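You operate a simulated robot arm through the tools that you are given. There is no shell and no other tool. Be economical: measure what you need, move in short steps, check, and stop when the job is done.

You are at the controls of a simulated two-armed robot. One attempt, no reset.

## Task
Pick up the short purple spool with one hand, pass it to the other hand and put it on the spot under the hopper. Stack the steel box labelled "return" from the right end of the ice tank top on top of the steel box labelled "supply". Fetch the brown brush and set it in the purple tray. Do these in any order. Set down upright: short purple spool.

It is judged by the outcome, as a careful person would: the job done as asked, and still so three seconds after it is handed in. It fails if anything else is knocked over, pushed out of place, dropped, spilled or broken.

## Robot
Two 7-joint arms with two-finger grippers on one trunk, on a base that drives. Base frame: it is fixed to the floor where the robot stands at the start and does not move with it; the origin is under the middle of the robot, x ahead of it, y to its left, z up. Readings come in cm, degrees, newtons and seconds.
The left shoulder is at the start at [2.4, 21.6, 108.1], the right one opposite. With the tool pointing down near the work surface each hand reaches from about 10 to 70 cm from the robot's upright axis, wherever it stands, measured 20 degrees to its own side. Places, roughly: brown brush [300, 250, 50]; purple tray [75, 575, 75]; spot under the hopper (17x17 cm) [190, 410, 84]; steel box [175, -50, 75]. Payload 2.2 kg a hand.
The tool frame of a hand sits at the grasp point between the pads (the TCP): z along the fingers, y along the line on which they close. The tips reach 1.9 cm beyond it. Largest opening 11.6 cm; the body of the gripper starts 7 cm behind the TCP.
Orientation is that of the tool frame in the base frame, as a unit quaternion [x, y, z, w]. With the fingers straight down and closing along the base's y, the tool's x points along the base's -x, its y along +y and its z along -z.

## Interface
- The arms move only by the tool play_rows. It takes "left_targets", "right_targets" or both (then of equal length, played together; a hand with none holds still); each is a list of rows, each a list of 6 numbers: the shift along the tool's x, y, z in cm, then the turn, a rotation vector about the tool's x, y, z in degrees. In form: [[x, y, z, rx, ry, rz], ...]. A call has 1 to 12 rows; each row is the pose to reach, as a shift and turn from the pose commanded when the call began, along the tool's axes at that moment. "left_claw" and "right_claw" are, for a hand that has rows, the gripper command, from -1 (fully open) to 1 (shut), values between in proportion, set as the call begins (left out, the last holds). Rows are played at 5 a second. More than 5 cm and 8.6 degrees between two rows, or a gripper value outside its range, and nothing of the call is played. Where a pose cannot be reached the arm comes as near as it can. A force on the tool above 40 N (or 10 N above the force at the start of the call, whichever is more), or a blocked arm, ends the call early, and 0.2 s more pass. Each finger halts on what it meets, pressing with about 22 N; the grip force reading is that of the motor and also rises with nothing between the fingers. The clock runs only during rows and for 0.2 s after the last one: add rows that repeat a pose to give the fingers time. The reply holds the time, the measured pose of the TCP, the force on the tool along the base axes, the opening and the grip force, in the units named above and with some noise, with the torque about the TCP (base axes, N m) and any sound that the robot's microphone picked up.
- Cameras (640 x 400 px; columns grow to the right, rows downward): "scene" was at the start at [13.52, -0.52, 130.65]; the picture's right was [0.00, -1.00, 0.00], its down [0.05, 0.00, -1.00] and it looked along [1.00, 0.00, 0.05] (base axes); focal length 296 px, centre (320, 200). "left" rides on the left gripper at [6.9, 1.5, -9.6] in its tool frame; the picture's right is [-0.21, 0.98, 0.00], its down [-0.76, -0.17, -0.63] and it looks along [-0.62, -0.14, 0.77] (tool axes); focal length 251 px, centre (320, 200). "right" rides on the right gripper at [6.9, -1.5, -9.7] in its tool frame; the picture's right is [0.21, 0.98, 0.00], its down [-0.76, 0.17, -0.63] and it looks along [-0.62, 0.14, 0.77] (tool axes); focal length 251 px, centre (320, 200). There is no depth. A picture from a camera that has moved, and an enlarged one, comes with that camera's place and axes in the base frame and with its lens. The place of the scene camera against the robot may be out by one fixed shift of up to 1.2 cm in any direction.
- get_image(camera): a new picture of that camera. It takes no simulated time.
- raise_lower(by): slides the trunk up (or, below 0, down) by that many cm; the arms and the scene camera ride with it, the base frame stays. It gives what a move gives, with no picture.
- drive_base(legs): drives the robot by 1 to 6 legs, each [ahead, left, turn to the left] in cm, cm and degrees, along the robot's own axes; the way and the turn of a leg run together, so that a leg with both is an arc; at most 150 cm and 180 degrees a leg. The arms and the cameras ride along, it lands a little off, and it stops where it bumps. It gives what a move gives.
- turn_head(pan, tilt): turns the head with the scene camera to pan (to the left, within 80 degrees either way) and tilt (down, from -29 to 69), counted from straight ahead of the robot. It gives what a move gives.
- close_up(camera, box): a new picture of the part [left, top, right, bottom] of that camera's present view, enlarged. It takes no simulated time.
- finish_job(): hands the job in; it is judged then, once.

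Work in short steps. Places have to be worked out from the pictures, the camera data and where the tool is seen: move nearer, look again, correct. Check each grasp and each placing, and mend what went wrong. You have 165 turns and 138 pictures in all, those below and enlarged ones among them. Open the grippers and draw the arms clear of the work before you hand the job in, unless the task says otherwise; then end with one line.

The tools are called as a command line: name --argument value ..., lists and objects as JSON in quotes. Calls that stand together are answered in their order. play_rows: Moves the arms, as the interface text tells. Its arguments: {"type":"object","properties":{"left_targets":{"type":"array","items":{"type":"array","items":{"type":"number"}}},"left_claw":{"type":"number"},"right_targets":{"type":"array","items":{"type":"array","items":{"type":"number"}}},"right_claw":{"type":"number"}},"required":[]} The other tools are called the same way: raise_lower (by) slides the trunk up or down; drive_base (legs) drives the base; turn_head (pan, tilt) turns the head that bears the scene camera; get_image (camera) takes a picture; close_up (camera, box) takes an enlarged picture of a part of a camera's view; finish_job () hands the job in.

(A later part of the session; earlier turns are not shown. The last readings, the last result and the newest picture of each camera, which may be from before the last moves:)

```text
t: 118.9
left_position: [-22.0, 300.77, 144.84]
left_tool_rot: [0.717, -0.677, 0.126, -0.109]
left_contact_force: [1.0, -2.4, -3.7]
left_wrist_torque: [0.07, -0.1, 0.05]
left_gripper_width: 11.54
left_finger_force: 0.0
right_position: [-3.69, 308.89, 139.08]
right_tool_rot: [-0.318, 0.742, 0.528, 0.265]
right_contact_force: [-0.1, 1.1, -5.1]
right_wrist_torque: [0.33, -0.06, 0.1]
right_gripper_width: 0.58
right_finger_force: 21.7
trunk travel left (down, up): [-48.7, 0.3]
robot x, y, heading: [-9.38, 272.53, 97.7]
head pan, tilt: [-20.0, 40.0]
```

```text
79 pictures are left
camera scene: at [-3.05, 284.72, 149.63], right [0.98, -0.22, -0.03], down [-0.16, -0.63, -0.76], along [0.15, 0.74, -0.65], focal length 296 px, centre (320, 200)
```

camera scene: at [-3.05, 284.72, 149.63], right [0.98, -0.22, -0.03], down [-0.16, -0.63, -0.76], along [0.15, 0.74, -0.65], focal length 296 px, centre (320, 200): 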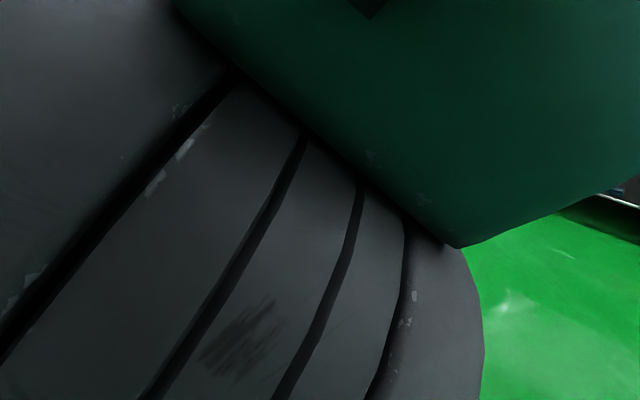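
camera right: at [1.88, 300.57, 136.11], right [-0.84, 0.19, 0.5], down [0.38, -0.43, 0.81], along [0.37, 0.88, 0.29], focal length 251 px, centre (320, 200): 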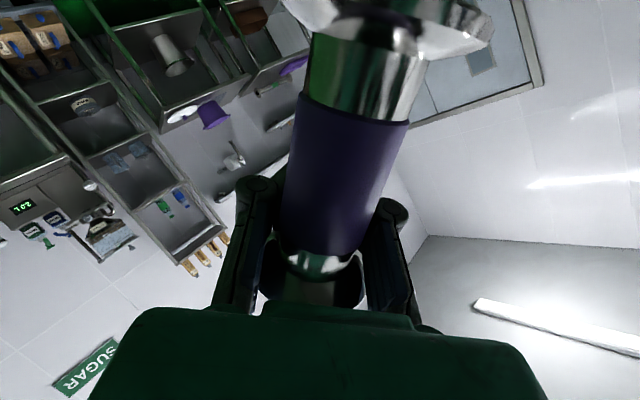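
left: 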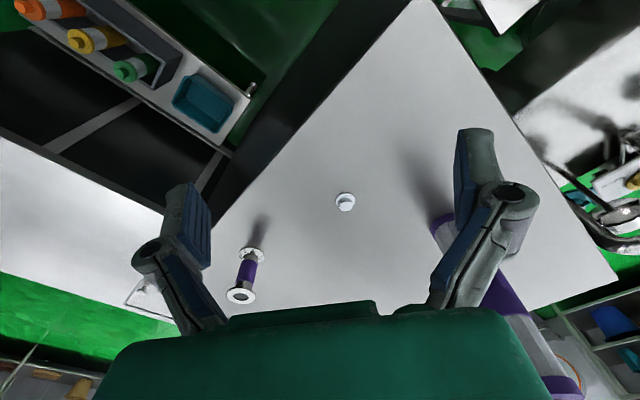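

The right wrist is jammed against the head/trunk: a self-collision from pulling that hand in is what rocks the robot. I extend the right hand forward and outward.

play_rows --right_targets '[[0, 0, 2, 0, 0, 0], [0, -1, 4, 0, 0, 0], [0, -2, 6, 0, 0, 0], [0, -3, 9, 0, 0, 0], [0, -4, 12, 0, 0, 0]]'

get_image --camera "scene"

```text
t: 119.6
left_position: [-4.26, 303.45, 149.37]
left_tool_rot: [0.728, -0.659, 0.136, -0.132]
left_contact_force: [2.1, 2.8, -0.4]
left_wrist_torque: [-0.14, 0.23, -0.07]
left_gripper_width: 11.61
left_finger_force: 0.0
right_position: [8.28, 320.73, 138.83]
right_tool_rot: [-0.236, 0.743, 0.58, 0.237]
right_contact_force: [4.0, -1.8, -2.6]
right_wrist_torque: [0.07, 0.01, 0.36]
right_gripper_width: 0.6
right_finger_force: 22.2
trunk travel left (down, up): [-48.7, 0.3]
robot x, y, heading: [-8.71, 272.84, 98.7]
head pan, tilt: [-20.0, 40.0]
stopped in row 3 (right hand): the arm was blocked; the commanded pose is now the measured one
```

```text
78 pictures are left
camera scene: at [-6.04, 285.8, 149.95], right [0.98, -0.22, 0.0], down [-0.14, -0.62, -0.77], along [0.16, 0.75, -0.64], focal length 296 px, centre (320, 200)
```

scene: 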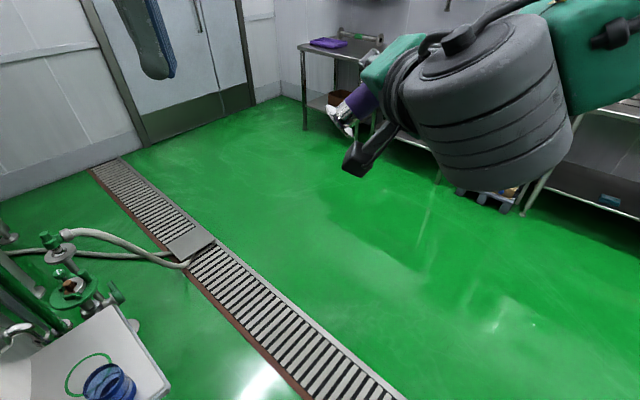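

Extending works and the robot is level again. I continue moving the right hand forward, away from the body.

play_rows --right_targets '[[0, 0, 2, 0, 0, 0], [0, 0, 4, 0, 0, 0], [0, 0, 6, 0, 0, 0], [0, 0, 8, 0, 0, 0], [0, 0, 8, 0, 0, 0]]'

turn_head --pan -20 --tilt 25

get_image --camera "scene"

get_image --camera "right"

```text
t: 120.2
left_position: [-22.19, 300.48, 143.16]
left_tool_rot: [0.716, -0.675, 0.136, -0.12]
left_contact_force: [-2.8, -3.0, -5.0]
left_wrist_torque: [0.15, -0.38, 0.11]
left_gripper_width: 11.58
left_finger_force: 0.1
right_position: [-4.62, 318.44, 139.34]
right_tool_rot: [-0.226, 0.769, 0.544, 0.246]
right_contact_force: [-2.9, 1.0, -9.5]
right_wrist_torque: [0.61, -0.26, -0.16]
right_gripper_width: 0.0
right_finger_force: 22.3
right hand out of reach, approached as far as the arm can: row 1
trunk travel left (down, up): [-48.7, 0.3]
robot x, y, heading: [-8.72, 272.68, 98.3]
head pan, tilt: [-20.0, 40.0]
stopped in row 2 (right hand): the arm was blocked; the commanded pose is now the measured one
```

```text
t: 121.0
left_position: [-6.54, 303.0, 147.16]
left_tool_rot: [0.72, -0.675, 0.104, -0.121]
left_contact_force: [0.4, -0.5, -2.9]
left_wrist_torque: [0.06, -0.07, -0.05]
left_gripper_width: 11.57
left_finger_force: 0.1
right_position: [9.11, 320.87, 137.88]
right_tool_rot: [-0.225, 0.765, 0.562, 0.22]
right_contact_force: [5.7, 3.4, -1.0]
right_wrist_torque: [-0.14, 0.06, 0.29]
right_gripper_width: 0.62
right_finger_force: 21.9
trunk travel left (down, up): [-48.7, 0.3]
robot x, y, heading: [-7.09, 272.43, 98.3]
head pan, tilt: [-20.0, 25.0]
```

```text
77 pictures are left
camera scene: at [1.49, 287.24, 151.85], right [0.98, -0.21, -0.04], down [-0.13, -0.43, -0.89], along [0.17, 0.88, -0.45], focal length 296 px, centre (320, 200)
```

scene: 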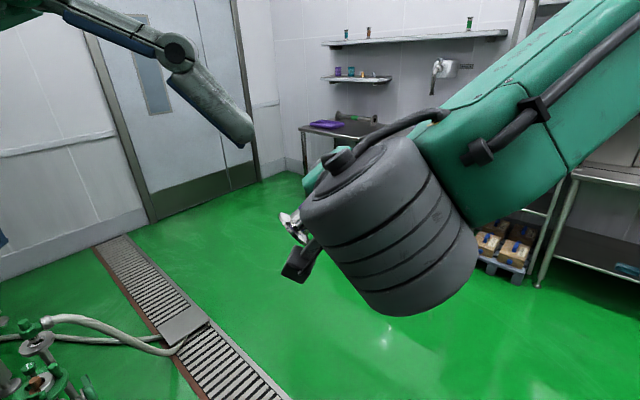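

```text
76 pictures are left
camera right: at [3.61, 310.46, 135.37], right [-0.75, 0.24, 0.62], down [0.45, -0.49, 0.74], along [0.48, 0.84, 0.26], focal length 251 px, centre (320, 200)
```

right: 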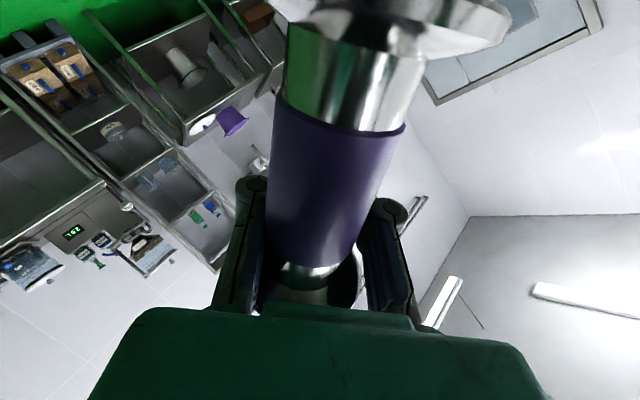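

Still rocking: the left hand too has drifted in to the centre line close to the chest. I push the left hand forward and outward.

play_rows --left_targets '[[-2, 2, 0, 0, 0, 0], [-4, 4, 0, 0, 0, 0], [-6, 6, 0, 0, 0, 0], [-8, 8, 0, 0, 0, 0], [-10, 10, 0, 0, 0, 0], [-12, 12, 0, 0, 0, 0]]'

play_rows --left_targets '[[-2, 2, 0, 0, 0, 0], [-4, 4, 0, 0, 0, 0], [-6, 6, 0, 0, 0, 0], [-8, 8, 0, 0, 0, 0], [-10, 10, 0, 0, 0, 0], [-12, 12, 0, 0, 0, 0]]'

```text
t: 121.5
left_position: [-34.07, 300.23, 139.18]
left_tool_rot: [0.702, -0.683, 0.164, -0.116]
left_contact_force: [-1.4, 0.2, 2.7]
left_wrist_torque: [-0.05, -0.07, 0.02]
left_gripper_width: 11.59
left_finger_force: 0.1
right_position: [-13.66, 316.9, 140.46]
right_tool_rot: [-0.229, 0.765, 0.538, 0.27]
right_contact_force: [-3.7, 1.2, -2.6]
right_wrist_torque: [0.13, -0.09, -0.38]
right_gripper_width: 0.61
right_finger_force: 22.0
trunk travel left (down, up): [-48.7, 0.3]
robot x, y, heading: [-9.05, 272.62, 97.8]
head pan, tilt: [-20.0, 25.0]
stopped in row 2 (left hand): the arm was blocked; the commanded pose is now the measured one
```

```text
t: 122.1
left_position: [-18.27, 305.85, 144.83]
left_tool_rot: [0.718, -0.652, 0.173, -0.172]
left_contact_force: [-1.0, -0.8, -5.1]
left_wrist_torque: [0.13, -0.32, 0.01]
left_gripper_width: 11.59
left_finger_force: 0.0
right_position: [-1.91, 319.23, 138.22]
right_tool_rot: [-0.265, 0.743, 0.565, 0.241]
right_contact_force: [3.3, 0.8, -10.7]
right_wrist_torque: [0.71, -0.16, 0.09]
right_gripper_width: 0.59
right_finger_force: 22.1
trunk travel left (down, up): [-48.7, 0.3]
robot x, y, heading: [-9.12, 273.81, 99.3]
head pan, tilt: [-20.0, 25.0]
stopped in row 3 (right hand): the arm was blocked; the commanded pose is now the measured one
```

I look at the left arm posture to find the self-contact.

turn_head --pan 40 --tilt 0

get_image --camera "scene"

turn_head --pan -40 --tilt 0

get_image --camera "scene"

```text
t: 123.4
left_position: [-13.66, 306.95, 143.21]
left_tool_rot: [0.718, -0.67, 0.139, -0.129]
left_contact_force: [0.4, 3.6, -2.4]
left_wrist_torque: [-0.22, -0.03, -0.11]
left_gripper_width: 11.59
left_finger_force: 0.1
right_position: [4.54, 319.92, 138.25]
right_tool_rot: [-0.243, 0.76, 0.558, 0.228]
right_contact_force: [2.7, -1.4, -4.2]
right_wrist_torque: [0.23, -0.04, 0.23]
right_gripper_width: 0.6
right_finger_force: 22.1
trunk travel left (down, up): [-48.7, 0.3]
robot x, y, heading: [-7.48, 273.31, 98.9]
head pan, tilt: [40.0, 0.0]
```

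```text
75 pictures are left
camera scene: at [-13.44, 284.4, 156.27], right [0.66, 0.75, -0.01], down [-0.01, -0.01, -1.0], along [-0.75, 0.66, 0.0], focal length 296 px, centre (320, 200)
```

scene: 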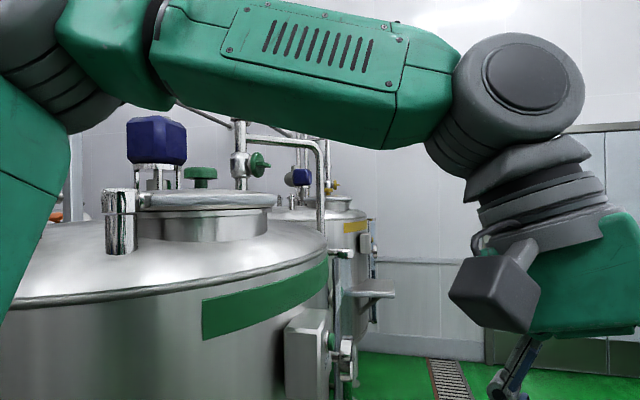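

```text
t: 124.9
left_position: [-13.27, 304.1, 143.74]
left_tool_rot: [0.713, -0.682, 0.117, -0.114]
left_contact_force: [-0.6, -0.3, -0.6]
left_wrist_torque: [0.07, -0.1, 0.0]
left_gripper_width: 11.59
left_finger_force: 0.1
right_position: [6.64, 318.33, 140.61]
right_tool_rot: [-0.208, 0.773, 0.558, 0.218]
right_contact_force: [2.1, -1.3, -1.4]
right_wrist_torque: [-0.04, 0.0, 0.15]
right_gripper_width: 0.62
right_finger_force: 21.8
trunk travel left (down, up): [-48.7, 0.3]
robot x, y, heading: [-7.89, 272.28, 99.0]
head pan, tilt: [-40.0, 0.0]
```

```text
74 pictures are left
camera scene: at [11.66, 285.92, 155.93], right [0.85, -0.51, -0.08], down [-0.1, -0.02, -0.99], along [0.51, 0.86, -0.07], focal length 296 px, centre (320, 200)
```

scene: 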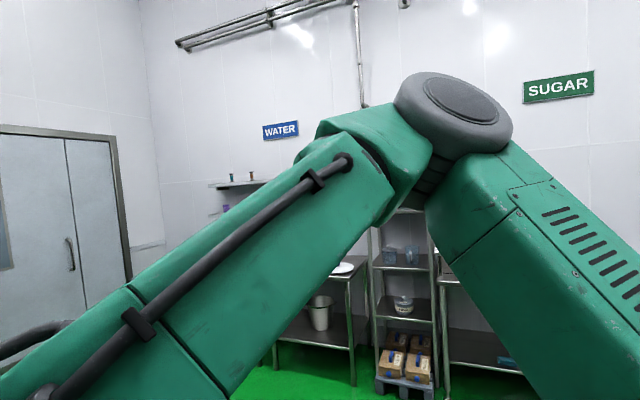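

Left hand sits at the centre line right by the right wrist drum: the two arms likely press on each other. I move the left hand quickly to its own side.

play_rows --left_targets '[[-1, 4.5, -1.2, 0, 0, 0], [-2, 9, -2.4, 0, 0, 0], [-3, 13.5, -3.6, 0, 0, 0], [-4, 18, -4.8, 0, 0, 0], [-4, 22, -6, 0, 0, 0]]'

turn_head --pan -10 --tilt 40

get_image --camera "scene"

```text
t: 125.2
left_position: [-40.87, 299.79, 137.38]
left_tool_rot: [0.698, -0.674, 0.181, -0.157]
left_contact_force: [-2.4, 0.8, 3.0]
left_wrist_torque: [-0.09, -0.11, -0.04]
left_gripper_width: 11.61
left_finger_force: 0.0
right_position: [-18.9, 314.51, 140.95]
right_tool_rot: [-0.245, 0.756, 0.54, 0.278]
right_contact_force: [-6.1, -2.5, -5.8]
right_wrist_torque: [0.41, -0.21, -0.39]
right_gripper_width: 0.03
right_finger_force: 22.3
trunk travel left (down, up): [-48.7, 0.3]
robot x, y, heading: [-9.44, 272.03, 99.3]
head pan, tilt: [-40.0, 0.0]
stopped in row 1 (left hand): the arm was blocked; the commanded pose is now the measured one
```

```text
t: 126.3
left_position: [-28.24, 298.64, 137.48]
left_tool_rot: [0.703, -0.692, 0.145, -0.084]
left_contact_force: [3.2, -0.5, 1.3]
left_wrist_torque: [0.07, 0.38, -0.03]
left_gripper_width: 11.58
left_finger_force: 0.0
right_position: [-3.88, 314.55, 141.46]
right_tool_rot: [-0.211, 0.781, 0.537, 0.238]
right_contact_force: [4.3, 0.4, -2.3]
right_wrist_torque: [0.06, 0.06, 0.36]
right_gripper_width: 0.61
right_finger_force: 21.9
trunk travel left (down, up): [-48.7, 0.3]
robot x, y, heading: [-8.3, 271.61, 99.8]
head pan, tilt: [-10.0, 40.0]
```

```text
73 pictures are left
camera scene: at [1.42, 283.99, 149.99], right [1.0, -0.01, -0.07], down [-0.06, -0.65, -0.76], along [-0.04, 0.76, -0.64], focal length 296 px, centre (320, 200)
```

scene: 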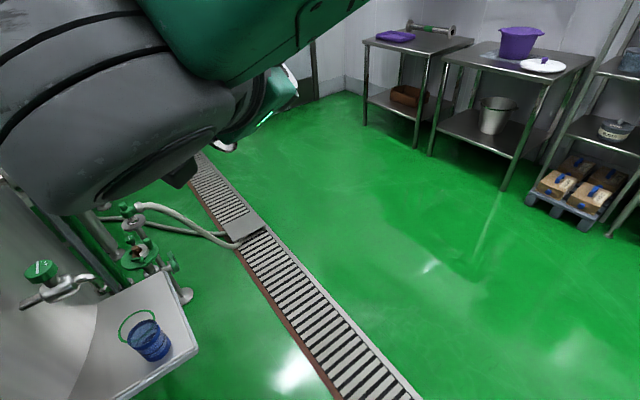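

The right wrist drum presses near the head. I drive the right hand right-and-forward in larger steps.

play_rows --right_targets '[[-2.8, -2.1, 3, 0, 0, 0], [-5.6, -4.2, 6, 0, 0, 0], [-8.4, -6.3, 9, 0, 0, 0], [-10, -8, 12, 0, 0, 0]]'

play_rows --right_targets '[[-2.8, -2.1, 3, 0, 0, 0], [-5.6, -4.2, 6, 0, 0, 0], [-8.4, -6.3, 9, 0, 0, 0], [-10, -8, 12, 0, 0, 0]]'

get_image --camera "scene"

```text
t: 126.7
left_position: [-47.27, 298.02, 134.56]
left_tool_rot: [0.693, -0.674, 0.204, -0.152]
left_contact_force: [3.3, -3.4, -3.0]
left_wrist_torque: [0.31, 0.16, 0.19]
left_gripper_width: 11.55
left_finger_force: 0.0
right_position: [-23.79, 314.81, 140.56]
right_tool_rot: [-0.247, 0.757, 0.53, 0.291]
right_contact_force: [-0.7, -0.7, -3.9]
right_wrist_torque: [0.38, -0.07, 0.04]
right_gripper_width: 0.02
right_finger_force: 21.9
trunk travel left (down, up): [-48.7, 0.3]
robot x, y, heading: [-10.29, 271.15, 99.5]
head pan, tilt: [-10.0, 40.0]
stopped in row 1 (left hand): the arm was blocked; the commanded pose is now the measured one
```

```text
t: 127.1
left_position: [-22.22, 301.8, 138.13]
left_tool_rot: [0.713, -0.677, 0.155, -0.099]
left_contact_force: [-0.4, 0.5, -2.1]
left_wrist_torque: [-0.04, 0.0, -0.05]
left_gripper_width: 11.61
left_finger_force: 0.0
right_position: [3.61, 320.82, 139.04]
right_tool_rot: [-0.21, 0.781, 0.547, 0.215]
right_contact_force: [6.9, 3.3, -1.2]
right_wrist_torque: [-0.15, 0.13, 0.42]
right_gripper_width: 0.01
right_finger_force: 21.8
trunk travel left (down, up): [-48.7, 0.3]
robot x, y, heading: [-8.39, 272.99, 100.8]
head pan, tilt: [-10.0, 40.0]
stopped in row 2 (right hand): the arm was blocked; the commanded pose is now the measured one
```

```text
72 pictures are left
camera scene: at [-6.0, 286.24, 149.88], right [1.0, 0.01, -0.02], down [-0.01, -0.65, -0.76], along [-0.02, 0.76, -0.65], focal length 296 px, centre (320, 200)
```

scene: 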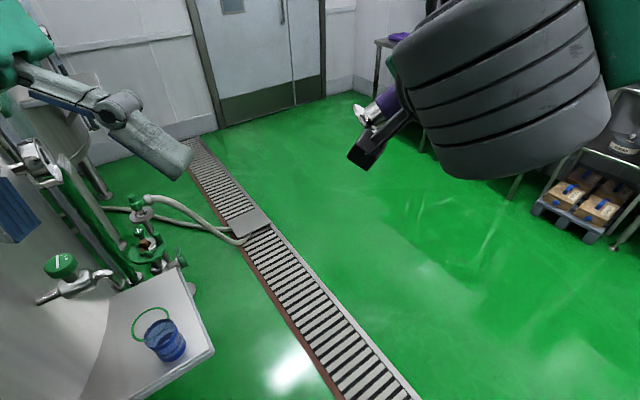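

Earlier, waiting without drive/arm commands nearly calmed it. I now only wait using long head turns.

turn_head --pan 80 --tilt 20

turn_head --pan -80 --tilt 20

turn_head --pan 80 --tilt 20

turn_head --pan -80 --tilt 20

turn_head --pan 80 --tilt 20

turn_head --pan 0 --tilt 20

get_image --camera "scene"

```text
t: 128.7
left_position: [-33.79, 298.28, 135.82]
left_tool_rot: [0.703, -0.68, 0.178, -0.112]
left_contact_force: [0.8, -1.0, -0.7]
left_wrist_torque: [0.12, 0.05, 0.0]
left_gripper_width: 11.56
left_finger_force: 0.1
right_position: [-7.26, 318.23, 140.94]
right_tool_rot: [-0.209, 0.779, 0.54, 0.239]
right_contact_force: [-1.9, 1.8, -4.1]
right_wrist_torque: [0.21, -0.09, -0.12]
right_gripper_width: 0.6
right_finger_force: 22.4
trunk travel left (down, up): [-48.7, 0.3]
robot x, y, heading: [-9.67, 272.3, 100.5]
head pan, tilt: [80.0, 20.0]
```

```text
t: 131.2
left_position: [-37.92, 296.39, 136.6]
left_tool_rot: [0.703, -0.672, 0.184, -0.144]
left_contact_force: [0.5, 0.9, 5.4]
left_wrist_torque: [-0.04, 0.28, 0.02]
left_gripper_width: 11.6
left_finger_force: 0.1
right_position: [-12.29, 315.85, 141.25]
right_tool_rot: [-0.229, 0.764, 0.549, 0.249]
right_contact_force: [-2.3, -1.6, 3.3]
right_wrist_torque: [-0.26, -0.02, -0.14]
right_gripper_width: 0.59
right_finger_force: 22.4
trunk travel left (down, up): [-48.7, 0.3]
robot x, y, heading: [-10.03, 272.31, 101.1]
head pan, tilt: [-80.0, 20.0]
```

```text
t: 133.7
left_position: [-39.7, 289.25, 137.08]
left_tool_rot: [0.725, -0.647, 0.177, -0.157]
left_contact_force: [-0.5, -3.5, 2.7]
left_wrist_torque: [0.35, -0.01, 0.24]
left_gripper_width: 11.59
left_finger_force: 0.1
right_position: [-15.41, 310.4, 141.42]
right_tool_rot: [-0.255, 0.756, 0.555, 0.235]
right_contact_force: [-5.5, 1.1, 1.9]
right_wrist_torque: [-0.25, -0.06, -0.42]
right_gripper_width: 0.6
right_finger_force: 22.5
trunk travel left (down, up): [-48.7, 0.3]
robot x, y, heading: [-9.75, 266.47, 104.7]
head pan, tilt: [80.0, 20.0]
```

```text
t: 136.1
left_position: [-24.35, 288.5, 138.05]
left_tool_rot: [0.714, -0.686, 0.121, -0.068]
left_contact_force: [4.8, -3.3, 2.6]
left_wrist_torque: [0.18, 0.51, -0.02]
left_gripper_width: 11.61
left_finger_force: 0.0
right_position: [2.07, 311.49, 141.86]
right_tool_rot: [-0.216, 0.786, 0.549, 0.187]
right_contact_force: [4.5, -2.5, -2.0]
right_wrist_torque: [0.16, 0.08, 0.42]
right_gripper_width: 0.62
right_finger_force: 22.0
trunk travel left (down, up): [-48.7, 0.3]
robot x, y, heading: [-8.72, 268.21, 106.2]
head pan, tilt: [-80.0, 20.0]
```

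```text
t: 138.6
left_position: [-18.09, 299.23, 138.96]
left_tool_rot: [0.725, -0.669, 0.139, -0.089]
left_contact_force: [-1.6, 0.0, -0.5]
left_wrist_torque: [0.06, -0.11, -0.01]
left_gripper_width: 11.59
left_finger_force: 0.0
right_position: [7.6, 319.5, 139.61]
right_tool_rot: [-0.222, 0.777, 0.554, 0.202]
right_contact_force: [2.7, 0.2, -1.1]
right_wrist_torque: [-0.03, -0.04, 0.11]
right_gripper_width: 0.62
right_finger_force: 22.3
trunk travel left (down, up): [-48.7, 0.3]
robot x, y, heading: [-7.17, 271.28, 102.7]
head pan, tilt: [80.0, 20.0]
```

```text
t: 140.1
left_position: [-24.72, 288.09, 138.73]
left_tool_rot: [0.724, -0.674, 0.122, -0.082]
left_contact_force: [3.4, -2.3, 4.3]
left_wrist_torque: [0.21, 0.46, 0.02]
left_gripper_width: 11.6
left_finger_force: 0.0
right_position: [1.29, 310.85, 142.67]
right_tool_rot: [-0.22, 0.778, 0.559, 0.184]
right_contact_force: [5.2, -2.2, -1.4]
right_wrist_torque: [-0.08, -0.16, 0.51]
right_gripper_width: 0.61
right_finger_force: 21.9
trunk travel left (down, up): [-48.7, 0.3]
robot x, y, heading: [-8.42, 267.95, 106.4]
head pan, tilt: [0.0, 20.0]
```

```text
71 pictures are left
camera scene: at [3.88, 278.31, 154.3], right [0.96, 0.27, -0.1], down [-0.01, -0.31, -0.95], along [-0.29, 0.91, -0.3], focal length 296 px, centre (320, 200)
```

scene: 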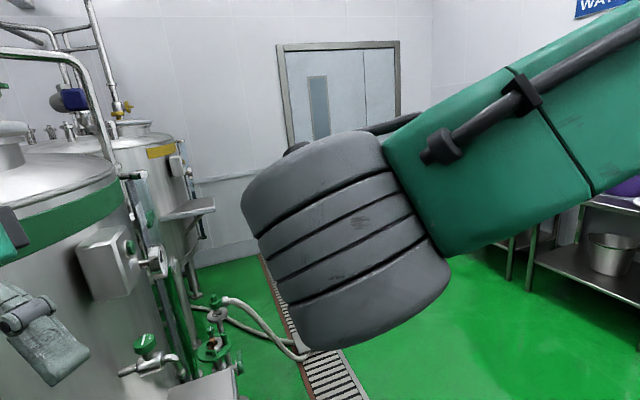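

It keeps pumping; the wrist drum in front of the head must be clear. I repeatedly command the right hand forward while rotating it back toward pointing down (an easy posture), several short calls.

play_rows --right_targets '[[0, -1, 4.5, 0, 8, 0], [0, -2, 9, 0, 16, 0], [0, -3, 13, 0, 24, 0]]'

play_rows --right_targets '[[0, -1, 4.5, 0, 8, 0], [0, -2, 9, 0, 16, 0], [0, -3, 13, 0, 24, 0]]'

play_rows --right_targets '[[0, -1, 4.5, 0, 8, 0], [0, -2, 9, 0, 16, 0], [0, -3, 13, 0, 24, 0]]'

get_image --camera "scene"

```text
t: 140.4
left_position: [-51.64, 284.45, 132.13]
left_tool_rot: [0.734, -0.627, 0.201, -0.166]
left_contact_force: [0.9, 2.9, 1.9]
left_wrist_torque: [-0.24, 0.17, -0.07]
left_gripper_width: 11.58
left_finger_force: 0.1
right_position: [-27.69, 309.66, 137.38]
right_tool_rot: [-0.321, 0.758, 0.523, 0.221]
right_contact_force: [0.4, 1.1, -3.0]
right_wrist_torque: [0.2, -0.04, 0.02]
right_gripper_width: 0.0
right_finger_force: 21.4
trunk travel left (down, up): [-48.7, 0.3]
robot x, y, heading: [-8.68, 263.54, 108.9]
head pan, tilt: [0.0, 20.0]
stopped in row 1 (left hand): the arm was blocked; the commanded pose is now the measured one
```

```text
t: 140.9
left_position: [-35.94, 288.94, 136.02]
left_tool_rot: [0.802, -0.507, 0.244, -0.2]
left_contact_force: [-2.0, -0.6, 1.3]
left_wrist_torque: [0.08, -0.23, 0.03]
left_gripper_width: 11.63
left_finger_force: 0.0
right_position: [-19.41, 315.64, 133.24]
right_tool_rot: [-0.423, 0.733, 0.523, 0.096]
right_contact_force: [-3.6, -4.4, -1.9]
right_wrist_torque: [0.15, -0.11, -0.32]
right_gripper_width: 0.03
right_finger_force: 22.0
trunk travel left (down, up): [-48.7, 0.3]
robot x, y, heading: [-10.22, 268.55, 113.9]
head pan, tilt: [0.0, 20.0]
stopped in row 2 (right hand): the arm was blocked; the commanded pose is now the measured one
```

```text
t: 141.2
left_position: [-14.07, 297.41, 136.29]
left_tool_rot: [0.794, -0.572, 0.179, -0.103]
left_contact_force: [-1.6, -2.0, -0.6]
left_wrist_torque: [0.22, -0.22, 0.05]
left_gripper_width: 11.56
left_finger_force: 0.1
right_position: [3.23, 326.2, 129.58]
right_tool_rot: [-0.373, 0.766, 0.523, 0.016]
right_contact_force: [4.0, 0.6, -3.2]
right_wrist_torque: [0.1, 0.12, 0.23]
right_gripper_width: 0.63
right_finger_force: 21.6
trunk travel left (down, up): [-48.7, 0.3]
robot x, y, heading: [-8.13, 269.34, 112.1]
head pan, tilt: [0.0, 20.0]
stopped in row 1 (left hand): the arm was blocked; the commanded pose is now the measured one
```

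```text
70 pictures are left
camera scene: at [-0.95, 286.56, 152.94], right [0.92, 0.37, -0.08], down [0.06, -0.35, -0.93], along [-0.38, 0.86, -0.35], focal length 296 px, centre (320, 200)
```

scene: 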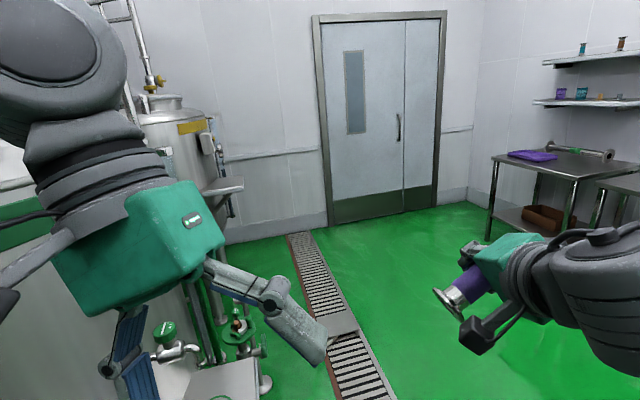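

The right hand now is clear of the head. I wait to see if it calms.

turn_head --pan 30 --tilt 20

turn_head --pan -30 --tilt 20

turn_head --pan 0 --tilt 20

get_image --camera "scene"

```text
t: 142.2
left_position: [-28.34, 287.74, 139.4]
left_tool_rot: [0.77, -0.547, 0.254, -0.209]
left_contact_force: [-1.3, -1.1, 4.9]
left_wrist_torque: [0.05, 0.13, 0.05]
left_gripper_width: 11.6
left_finger_force: 0.1
right_position: [-13.94, 312.89, 130.82]
right_tool_rot: [-0.475, 0.718, 0.502, 0.083]
right_contact_force: [-2.5, -3.9, -4.2]
right_wrist_torque: [0.39, -0.02, -0.28]
right_gripper_width: 0.6
right_finger_force: 22.1
trunk travel left (down, up): [-48.7, 0.3]
robot x, y, heading: [-7.78, 266.56, 111.1]
head pan, tilt: [30.0, 20.0]
```

```text
t: 143.5
left_position: [-22.64, 288.11, 138.86]
left_tool_rot: [0.76, -0.571, 0.248, -0.188]
left_contact_force: [-1.8, -1.9, 2.5]
left_wrist_torque: [0.13, -0.09, 0.08]
left_gripper_width: 11.62
left_finger_force: 0.1
right_position: [-7.19, 312.77, 129.64]
right_tool_rot: [-0.446, 0.736, 0.502, 0.084]
right_contact_force: [-3.4, -4.4, -1.8]
right_wrist_torque: [0.15, -0.18, -0.35]
right_gripper_width: 0.0
right_finger_force: 21.2
trunk travel left (down, up): [-48.7, 0.3]
robot x, y, heading: [-7.13, 264.43, 108.6]
head pan, tilt: [-30.0, 20.0]
```

```text
t: 144.4
left_position: [-37.44, 287.49, 135.1]
left_tool_rot: [0.768, -0.571, 0.231, -0.175]
left_contact_force: [-0.6, 0.4, -0.7]
left_wrist_torque: [-0.02, -0.12, 0.03]
left_gripper_width: 11.61
left_finger_force: 0.1
right_position: [-18.93, 315.51, 132.03]
right_tool_rot: [-0.415, 0.743, 0.516, 0.095]
right_contact_force: [-5.3, -2.3, -4.7]
right_wrist_torque: [0.32, -0.13, -0.36]
right_gripper_width: 0.57
right_finger_force: 21.9
trunk travel left (down, up): [-48.7, 0.3]
robot x, y, heading: [-11.62, 266.7, 110.1]
head pan, tilt: [0.0, 20.0]
```

```text
69 pictures are left
camera scene: at [-27.94, 276.95, 152.16], right [0.94, 0.34, 0.08], down [0.19, -0.32, -0.93], along [-0.29, 0.88, -0.36], focal length 296 px, centre (320, 200)
```

scene: 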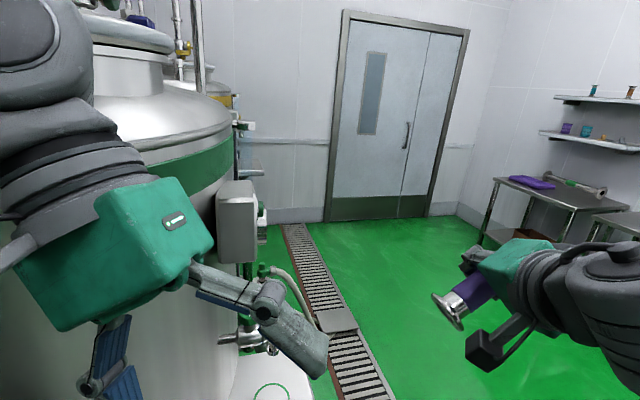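

Still rocking. I try lowering the trunk in several small calls to bring the weight down.

raise_lower --by -20

raise_lower --by -20

raise_lower --by -20

raise_lower --by -20

```text
t: 144.8
left_position: [-7.82, 289.55, 138.03]
left_tool_rot: [0.749, -0.585, 0.273, -0.148]
left_contact_force: [0.9, 2.6, -12.9]
left_wrist_torque: [-0.3, -0.62, -0.17]
left_gripper_width: 11.57
left_finger_force: 0.0
right_position: [4.75, 311.79, 125.28]
right_tool_rot: [-0.459, 0.731, 0.5, 0.071]
right_contact_force: [9.1, -2.3, -17.5]
right_wrist_torque: [1.08, 0.6, 0.57]
right_gripper_width: 0.01
right_finger_force: 21.8
trunk travel left (down, up): [-48.3, 0.7]
robot x, y, heading: [-6.36, 260.04, 104.3]
head pan, tilt: [0.0, 20.0]
stopped: the arm was blocked; the commanded pose is now the measured one
```

```text
t: 145.2
left_position: [2.89, 298.45, 136.81]
left_tool_rot: [0.755, -0.611, 0.21, -0.11]
left_contact_force: [-1.5, -1.5, -1.6]
left_wrist_torque: [0.1, -0.12, 0.05]
left_gripper_width: 11.58
left_finger_force: 0.0
right_position: [17.44, 322.27, 124.52]
right_tool_rot: [-0.373, 0.771, 0.516, 0.036]
right_contact_force: [3.0, -0.5, -1.6]
right_wrist_torque: [0.12, 0.15, 0.15]
right_gripper_width: 0.61
right_finger_force: 21.6
trunk travel left (down, up): [-48.1, 0.9]
robot x, y, heading: [-5.11, 267.24, 104.3]
head pan, tilt: [0.0, 20.0]
stopped: the arm was blocked; the commanded pose is now the measured one
```

```text
t: 145.5
left_position: [-16.71, 296.52, 136.53]
left_tool_rot: [0.712, -0.637, 0.248, -0.163]
left_contact_force: [-1.1, 1.5, 2.8]
left_wrist_torque: [-0.18, -0.05, -0.06]
left_gripper_width: 11.61
left_finger_force: 0.0
right_position: [2.14, 320.26, 128.53]
right_tool_rot: [-0.334, 0.787, 0.509, 0.099]
right_contact_force: [-2.9, 3.5, -2.0]
right_wrist_torque: [0.05, -0.09, -0.17]
right_gripper_width: 0.0
right_finger_force: 21.9
trunk travel left (down, up): [-47.9, 1.1]
robot x, y, heading: [-7.41, 270.67, 100.4]
head pan, tilt: [0.0, 20.0]
stopped: the arm was blocked; the commanded pose is now the measured one
```

```text
t: 146.1
left_position: [6.84, 296.16, 134.31]
left_tool_rot: [0.725, -0.645, 0.214, -0.117]
left_contact_force: [1.0, -0.1, 0.4]
left_wrist_torque: [0.01, 0.03, -0.03]
left_gripper_width: 11.57
left_finger_force: 0.0
right_position: [21.97, 320.77, 123.07]
right_tool_rot: [-0.314, 0.783, 0.533, 0.064]
right_contact_force: [8.8, -0.7, -6.0]
right_wrist_torque: [0.34, 0.32, 0.57]
right_gripper_width: 0.61
right_finger_force: 21.9
trunk travel left (down, up): [-45.9, 3.1]
robot x, y, heading: [-4.96, 268.59, 99.4]
head pan, tilt: [0.0, 20.0]
stopped: the arm was blocked; the commanded pose is now the measured one
```

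The left hand is folded near the chest (only ~25 cm ahead, off to the right). I push it ahead-left repeatedly.

play_rows --left_targets '[[-2.9, 2.7, -2.4, 0, 0, 0], [-5.8, 5.4, -4.8, 0, 0, 0], [-8.7, 8.1, -7.2, 0, 0, 0]]'

play_rows --left_targets '[[-2.9, 2.7, -2.4, 0, 0, 0], [-5.8, 5.4, -4.8, 0, 0, 0], [-8.7, 8.1, -7.2, 0, 0, 0]]'

play_rows --left_targets '[[-2.9, 2.7, -2.4, 0, 0, 0], [-5.8, 5.4, -4.8, 0, 0, 0], [-8.7, 8.1, -7.2, 0, 0, 0]]'

play_rows --left_targets '[[-2.9, 2.7, -2.4, 0, 0, 0], [-5.8, 5.4, -4.8, 0, 0, 0], [-8.7, 8.1, -7.2, 0, 0, 0]]'

get_image --camera "scene"

```text
t: 146.6
left_position: [-16.98, 297.47, 131.77]
left_tool_rot: [0.687, -0.676, 0.227, -0.139]
left_contact_force: [-1.7, -1.5, -4.1]
left_wrist_torque: [0.04, -0.36, 0.1]
left_gripper_width: 11.56
left_finger_force: 0.1
right_position: [9.94, 319.45, 125.87]
right_tool_rot: [-0.265, 0.814, 0.502, 0.122]
right_contact_force: [1.3, -0.6, -5.7]
right_wrist_torque: [0.36, 0.01, 0.11]
right_gripper_width: 0.59
right_finger_force: 21.9
trunk travel left (down, up): [-45.9, 3.1]
robot x, y, heading: [-6.09, 270.46, 97.7]
head pan, tilt: [0.0, 20.0]
stopped in row 2 (right hand): the arm was blocked; the commanded pose is now the measured one
```

```text
t: 146.9
left_position: [-27.33, 294.24, 134.91]
left_tool_rot: [0.686, -0.652, 0.255, -0.2]
left_contact_force: [2.1, 0.3, 2.0]
left_wrist_torque: [0.01, 0.2, 0.04]
left_gripper_width: 11.6
left_finger_force: 0.1
right_position: [-2.1, 315.21, 128.22]
right_tool_rot: [-0.311, 0.785, 0.519, 0.137]
right_contact_force: [-3.3, 2.6, -0.5]
right_wrist_torque: [-0.15, -0.11, -0.22]
right_gripper_width: 0.01
right_finger_force: 21.4
trunk travel left (down, up): [-45.9, 3.1]
robot x, y, heading: [-8.02, 268.69, 98.8]
head pan, tilt: [0.0, 20.0]
stopped in row 1 (left hand): the arm was blocked; the commanded pose is now the measured one
```

```text
t: 147.3
left_position: [-8.45, 301.74, 134.7]
left_tool_rot: [0.705, -0.662, 0.22, -0.133]
left_contact_force: [1.2, -0.6, -0.4]
left_wrist_torque: [0.05, 0.09, -0.01]
left_gripper_width: 11.59
left_finger_force: 0.0
right_position: [17.99, 321.14, 124.13]
right_tool_rot: [-0.262, 0.807, 0.523, 0.081]
right_contact_force: [5.2, -1.5, -3.7]
right_wrist_torque: [0.19, 0.19, 0.33]
right_gripper_width: 0.62
right_finger_force: 22.2
trunk travel left (down, up): [-45.9, 3.1]
robot x, y, heading: [-5.87, 268.22, 98.9]
head pan, tilt: [0.0, 20.0]
stopped in row 1 (right hand): the arm was blocked; the commanded pose is now the measured one
```

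```text
t: 147.8
left_position: [-35.07, 300.6, 133.4]
left_tool_rot: [0.672, -0.661, 0.27, -0.196]
left_contact_force: [-2.3, 0.6, -0.6]
left_wrist_torque: [-0.11, -0.23, -0.01]
left_gripper_width: 11.59
left_finger_force: 0.0
right_position: [-2.73, 316.32, 127.78]
right_tool_rot: [-0.325, 0.782, 0.508, 0.16]
right_contact_force: [-4.4, 2.7, -5.3]
right_wrist_torque: [0.12, -0.29, -0.47]
right_gripper_width: 0.57
right_finger_force: 22.2
trunk travel left (down, up): [-45.9, 3.1]
robot x, y, heading: [-8.49, 269.42, 98.2]
head pan, tilt: [0.0, 20.0]
stopped in row 2 (right hand): the arm was blocked; the commanded pose is now the measured one
```

```text
68 pictures are left
camera scene: at [-15.3, 282.13, 150.22], right [0.99, 0.14, 0.04], down [0.08, -0.34, -0.94], along [-0.12, 0.93, -0.35], focal length 296 px, centre (320, 200)
```

scene: 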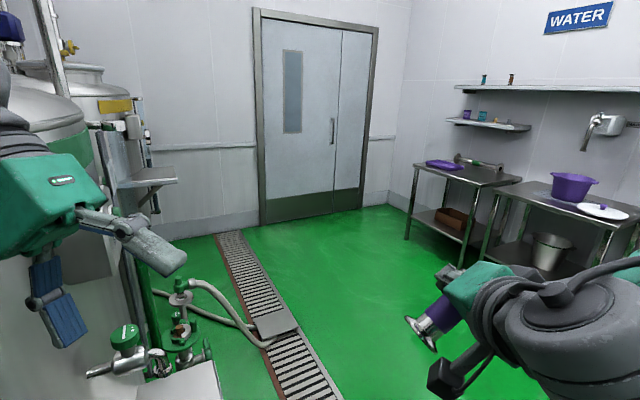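

Arms are spread well apart now. I wait and then try lowering the trunk again.

turn_head --pan 30 --tilt 30

turn_head --pan 0 --tilt 50

raise_lower --by -20

raise_lower --by -20

raise_lower --by -20

raise_lower --by -20

raise_lower --by -20

raise_lower --by -20

```text
t: 148.8
left_position: [-27.19, 300.25, 133.46]
left_tool_rot: [-0.674, 0.675, -0.252, 0.164]
left_contact_force: [1.6, -0.2, -3.6]
left_wrist_torque: [-0.01, -0.11, 0.0]
left_gripper_width: 11.58
left_finger_force: 0.1
right_position: [6.89, 317.22, 127.62]
right_tool_rot: [-0.282, 0.801, 0.509, 0.139]
right_contact_force: [0.5, 2.3, -4.2]
right_wrist_torque: [0.2, 0.01, 0.05]
right_gripper_width: 0.58
right_finger_force: 22.5
trunk travel left (down, up): [-45.9, 3.1]
robot x, y, heading: [-7.4, 269.34, 98.1]
head pan, tilt: [30.0, 30.0]
```

```text
t: 149.7
left_position: [-16.96, 301.33, 135.83]
left_tool_rot: [0.682, -0.678, 0.23, -0.147]
left_contact_force: [-0.7, -2.7, 0.8]
left_wrist_torque: [0.15, 0.05, 0.08]
left_gripper_width: 11.58
left_finger_force: 0.0
right_position: [15.5, 317.18, 126.45]
right_tool_rot: [-0.286, 0.799, 0.516, 0.115]
right_contact_force: [-1.0, -2.2, -1.2]
right_wrist_torque: [0.13, -0.09, -0.03]
right_gripper_width: 0.6
right_finger_force: 21.9
trunk travel left (down, up): [-45.9, 3.1]
robot x, y, heading: [-5.91, 269.02, 97.7]
head pan, tilt: [0.0, 50.0]
```

```text
t: 150.1
left_position: [-41.66, 297.31, 130.35]
left_tool_rot: [-0.659, 0.668, -0.281, 0.203]
left_contact_force: [0.2, 2.0, 0.0]
left_wrist_torque: [-0.15, -0.08, -0.07]
left_gripper_width: 11.59
left_finger_force: 0.0
right_position: [-7.46, 314.7, 129.3]
right_tool_rot: [-0.317, 0.784, 0.501, 0.185]
right_contact_force: [-8.2, -4.1, -5.1]
right_wrist_torque: [0.43, -0.32, -0.51]
right_gripper_width: 0.59
right_finger_force: 22.4
trunk travel left (down, up): [-45.8, 3.2]
robot x, y, heading: [-7.89, 268.66, 98.5]
head pan, tilt: [0.0, 50.0]
stopped: the arm was blocked; the commanded pose is now the measured one
```

```text
t: 150.6
left_position: [-15.87, 300.07, 131.48]
left_tool_rot: [0.683, -0.679, 0.236, -0.129]
left_contact_force: [-0.5, 0.1, 0.7]
left_wrist_torque: [0.01, 0.02, -0.06]
left_gripper_width: 11.61
left_finger_force: 0.0
right_position: [15.26, 319.83, 125.47]
right_tool_rot: [-0.246, 0.803, 0.531, 0.115]
right_contact_force: [10.2, -0.2, -3.1]
right_wrist_torque: [0.12, 0.27, 0.69]
right_gripper_width: 0.02
right_finger_force: 22.3
trunk travel left (down, up): [-44.3, 4.7]
robot x, y, heading: [-5.5, 269.11, 98.6]
head pan, tilt: [0.0, 50.0]
stopped: the arm was blocked; the commanded pose is now the measured one
```

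```text
t: 151.2
left_position: [-38.23, 295.77, 126.12]
left_tool_rot: [-0.648, 0.683, -0.285, 0.179]
left_contact_force: [-3.0, 1.8, 0.0]
left_wrist_torque: [-0.15, -0.25, 0.01]
left_gripper_width: 11.64
left_finger_force: 0.0
right_position: [-4.53, 315.17, 127.51]
right_tool_rot: [-0.294, 0.79, 0.504, 0.188]
right_contact_force: [-4.9, 0.7, -2.7]
right_wrist_torque: [0.06, -0.2, -0.35]
right_gripper_width: 0.6
right_finger_force: 21.7
trunk travel left (down, up): [-42.9, 6.1]
robot x, y, heading: [-7.38, 269.21, 98.7]
head pan, tilt: [0.0, 50.0]
stopped: the arm was blocked; the commanded pose is now the measured one
```

```text
t: 153.3
left_position: [-28.36, 297.31, 108.2]
left_tool_rot: [-0.662, 0.689, -0.257, 0.149]
left_contact_force: [1.0, 0.0, 0.0]
left_wrist_torque: [-0.05, 0.02, -0.04]
left_gripper_width: 11.59
left_finger_force: 0.2
right_position: [5.13, 316.37, 106.29]
right_tool_rot: [-0.276, 0.797, 0.514, 0.155]
right_contact_force: [2.8, 0.6, -2.5]
right_wrist_torque: [0.1, -0.02, 0.18]
right_gripper_width: 0.61
right_finger_force: 22.6
trunk travel left (down, up): [-22.9, 26.1]
robot x, y, heading: [-6.4, 269.5, 98.4]
head pan, tilt: [0.0, 50.0]
```

```text
t: 155.5
left_position: [-33.71, 296.08, 87.64]
left_tool_rot: [-0.657, 0.685, -0.267, 0.168]
left_contact_force: [-1.9, 0.2, -0.1]
left_wrist_torque: [-0.04, -0.1, 0.06]
left_gripper_width: 11.59
left_finger_force: 0.0
right_position: [-0.34, 315.17, 87.22]
right_tool_rot: [-0.29, 0.789, 0.513, 0.172]
right_contact_force: [-1.5, 0.0, -2.1]
right_wrist_torque: [0.03, -0.08, -0.14]
right_gripper_width: 0.59
right_finger_force: 21.9
trunk travel left (down, up): [-2.9, 46.1]
robot x, y, heading: [-7.51, 269.15, 98.3]
head pan, tilt: [0.0, 50.0]
```

```text
t: 156.2
left_position: [-33.64, 296.01, 84.6]
left_tool_rot: [-0.657, 0.684, -0.268, 0.169]
left_contact_force: [-2.3, -0.7, -0.8]
left_wrist_torque: [-0.01, -0.12, -0.02]
left_gripper_width: 11.6
left_finger_force: 0.1
right_position: [-0.22, 315.29, 84.33]
right_tool_rot: [-0.29, 0.789, 0.513, 0.172]
right_contact_force: [-2.1, -0.6, -1.0]
right_wrist_torque: [0.05, -0.12, -0.15]
right_gripper_width: 0.58
right_finger_force: 21.9
right hand out of reach, approached as far as the arm can: row 1
trunk travel left (down, up): [0.0, 49.0]
robot x, y, heading: [-7.21, 269.21, 98.7]
head pan, tilt: [0.0, 50.0]
```

It calmed once low. But the left hand may now be near the vat's side table; check.

get_image --camera "scene"

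get_image --camera "left"

get_image --camera "right"

```text
67 pictures are left
camera scene: at [-11.34, 280.07, 99.82], right [0.99, 0.15, 0.03], down [0.13, -0.76, -0.64], along [-0.08, 0.64, -0.77], focal length 296 px, centre (320, 200)
```

scene: 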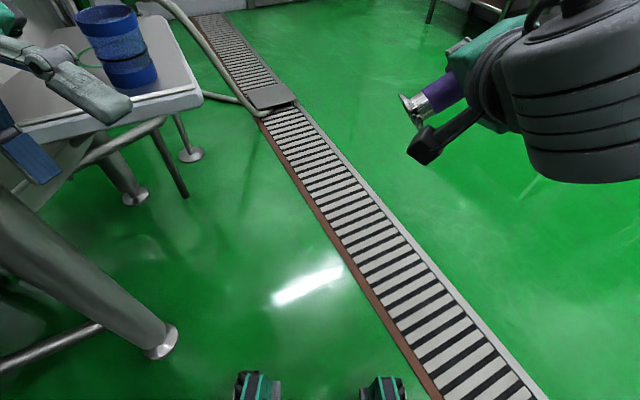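

```text
66 pictures are left
camera left: at [-41.03, 290.57, 92.32], right [-0.77, 0.21, -0.6], down [-0.17, 0.84, 0.51], along [0.61, 0.5, -0.61], focal length 251 px, centre (320, 200)
```

left: 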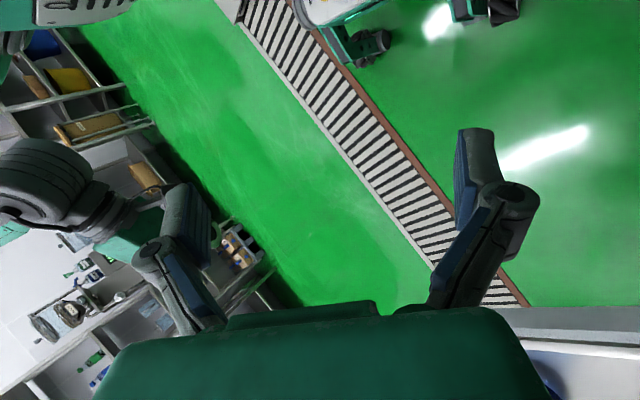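

```text
65 pictures are left
camera right: at [-4.34, 303.94, 83.3], right [-0.79, 0.24, 0.57], down [0.49, -0.31, 0.81], along [0.37, 0.92, 0.13], focal length 251 px, centre (320, 200)
```

right: 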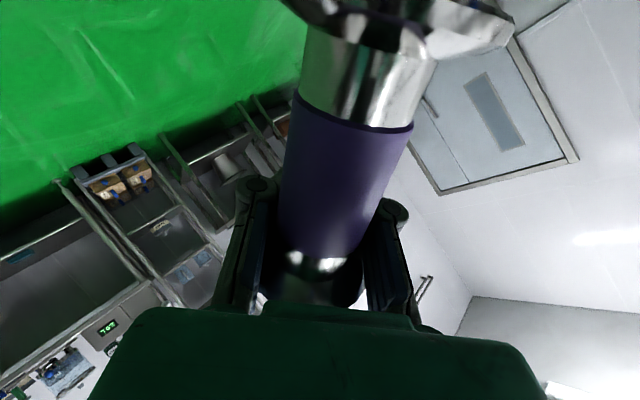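

Calm at last; the left fingers are close to the cup on the side table. I lift the left hand up/right and roll it back to vertical.

play_rows --left_targets '[[0, -2, -1.5, 0, 0, 0], [0, -5, -3.5, 0, 0, 0], [0, -8, -5.5, 0, 0, 0], [0, -11, -8, 0, 0, 0], [0, -13, -10, 0, 0, 0]]'

turn_head --pan 0 --tilt 30

get_image --camera "scene"

```text
t: 157.4
left_position: [-24.09, 298.31, 100.79]
left_tool_rot: [-0.66, 0.689, -0.258, 0.152]
left_contact_force: [-0.1, 0.3, -0.8]
left_wrist_torque: [0.0, 0.08, 0.01]
left_gripper_width: 11.6
left_finger_force: 0.1
right_position: [3.99, 315.98, 83.62]
right_tool_rot: [-0.279, 0.795, 0.515, 0.159]
right_contact_force: [0.7, 0.5, -2.5]
right_wrist_torque: [0.06, 0.0, 0.09]
right_gripper_width: 0.62
right_finger_force: 21.6
trunk travel left (down, up): [0.0, 49.0]
robot x, y, heading: [-6.37, 269.39, 98.3]
head pan, tilt: [0.0, 50.0]
```

```text
t: 158.3
left_position: [-25.37, 298.05, 100.63]
left_tool_rot: [-0.66, 0.687, -0.261, 0.156]
left_contact_force: [0.2, -1.0, -0.8]
left_wrist_torque: [0.0, 0.04, 0.03]
left_gripper_width: 11.58
left_finger_force: 0.1
right_position: [2.86, 315.7, 83.83]
right_tool_rot: [-0.284, 0.792, 0.515, 0.162]
right_contact_force: [0.3, 0.2, -1.8]
right_wrist_torque: [0.09, -0.01, -0.02]
right_gripper_width: 0.6
right_finger_force: 22.3
trunk travel left (down, up): [0.0, 49.0]
robot x, y, heading: [-6.42, 269.28, 98.5]
head pan, tilt: [0.0, 30.0]
```

```text
64 pictures are left
camera scene: at [-7.08, 282.09, 102.79], right [0.99, 0.14, -0.01], down [0.06, -0.5, -0.86], along [-0.13, 0.85, -0.5], focal length 296 px, centre (320, 200)
```

scene: 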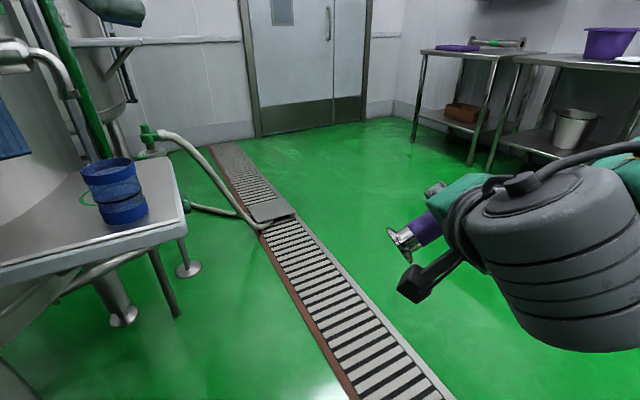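

Good: the cup is upright and the robot steady. I step ahead-right away from the table, then turn toward the hopper bench (heading ≈35°).

drive_base --legs '[[14, -11, 0]]'

drive_base --legs '[[0, 0, -63]]'

turn_head --pan 0 --tilt 25

get_image --camera "scene"

```text
t: 159.8
left_position: [-16.01, 313.81, 100.6]
left_tool_rot: [-0.661, 0.687, -0.26, 0.154]
left_contact_force: [-0.1, -0.3, 0.5]
left_wrist_torque: [-0.04, 0.01, -0.05]
left_gripper_width: 11.61
left_finger_force: 0.0
right_position: [12.18, 331.33, 83.84]
right_tool_rot: [-0.281, 0.794, 0.514, 0.16]
right_contact_force: [0.8, 1.4, -2.0]
right_wrist_torque: [0.07, 0.03, 0.06]
right_gripper_width: 0.61
right_finger_force: 21.8
trunk travel left (down, up): [0.0, 49.0]
robot x, y, heading: [2.47, 285.19, 98.5]
head pan, tilt: [0.0, 30.0]
```

```text
t: 162.8
left_position: [18.11, 315.3, 100.61]
left_tool_rot: [-0.217, 0.927, -0.305, 0.003]
left_contact_force: [-0.2, 0.0, 0.1]
left_wrist_torque: [0.0, -0.01, -0.02]
left_gripper_width: 11.61
left_finger_force: 0.0
right_position: [47.16, 298.85, 84.05]
right_tool_rot: [0.158, 0.826, 0.357, 0.405]
right_contact_force: [0.5, -0.8, -2.3]
right_wrist_torque: [-0.04, -0.08, -0.01]
right_gripper_width: 0.59
right_finger_force: 21.8
trunk travel left (down, up): [0.0, 49.0]
robot x, y, heading: [2.58, 285.13, 37.3]
head pan, tilt: [0.0, 30.0]
```

```text
t: 163.5
left_position: [18.23, 314.85, 100.68]
left_tool_rot: [-0.216, 0.928, -0.304, 0.005]
left_contact_force: [-0.6, -0.1, 0.5]
left_wrist_torque: [0.0, 0.02, 0.01]
left_gripper_width: 11.61
left_finger_force: 0.0
right_position: [47.21, 298.45, 84.01]
right_tool_rot: [0.159, 0.826, 0.357, 0.406]
right_contact_force: [0.2, 0.5, -2.5]
right_wrist_torque: [-0.02, -0.08, 0.05]
right_gripper_width: 0.59
right_finger_force: 21.9
trunk travel left (down, up): [0.0, 49.0]
robot x, y, heading: [2.52, 284.43, 37.2]
head pan, tilt: [0.0, 25.0]
```

```text
63 pictures are left
camera scene: at [13.81, 291.68, 103.6], right [0.6, -0.8, -0.01], down [-0.34, -0.25, -0.9], along [0.72, 0.55, -0.43], focal length 296 px, centre (320, 200)
```

scene: 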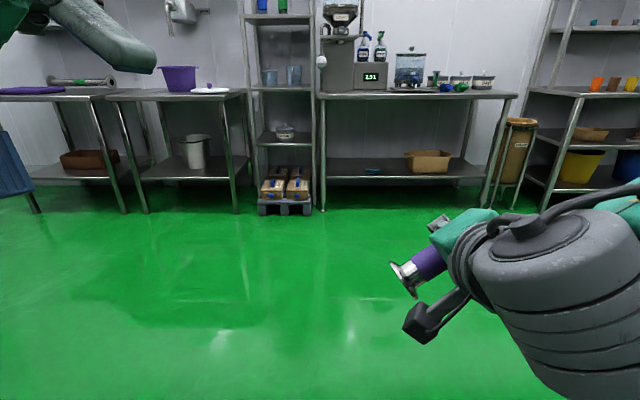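

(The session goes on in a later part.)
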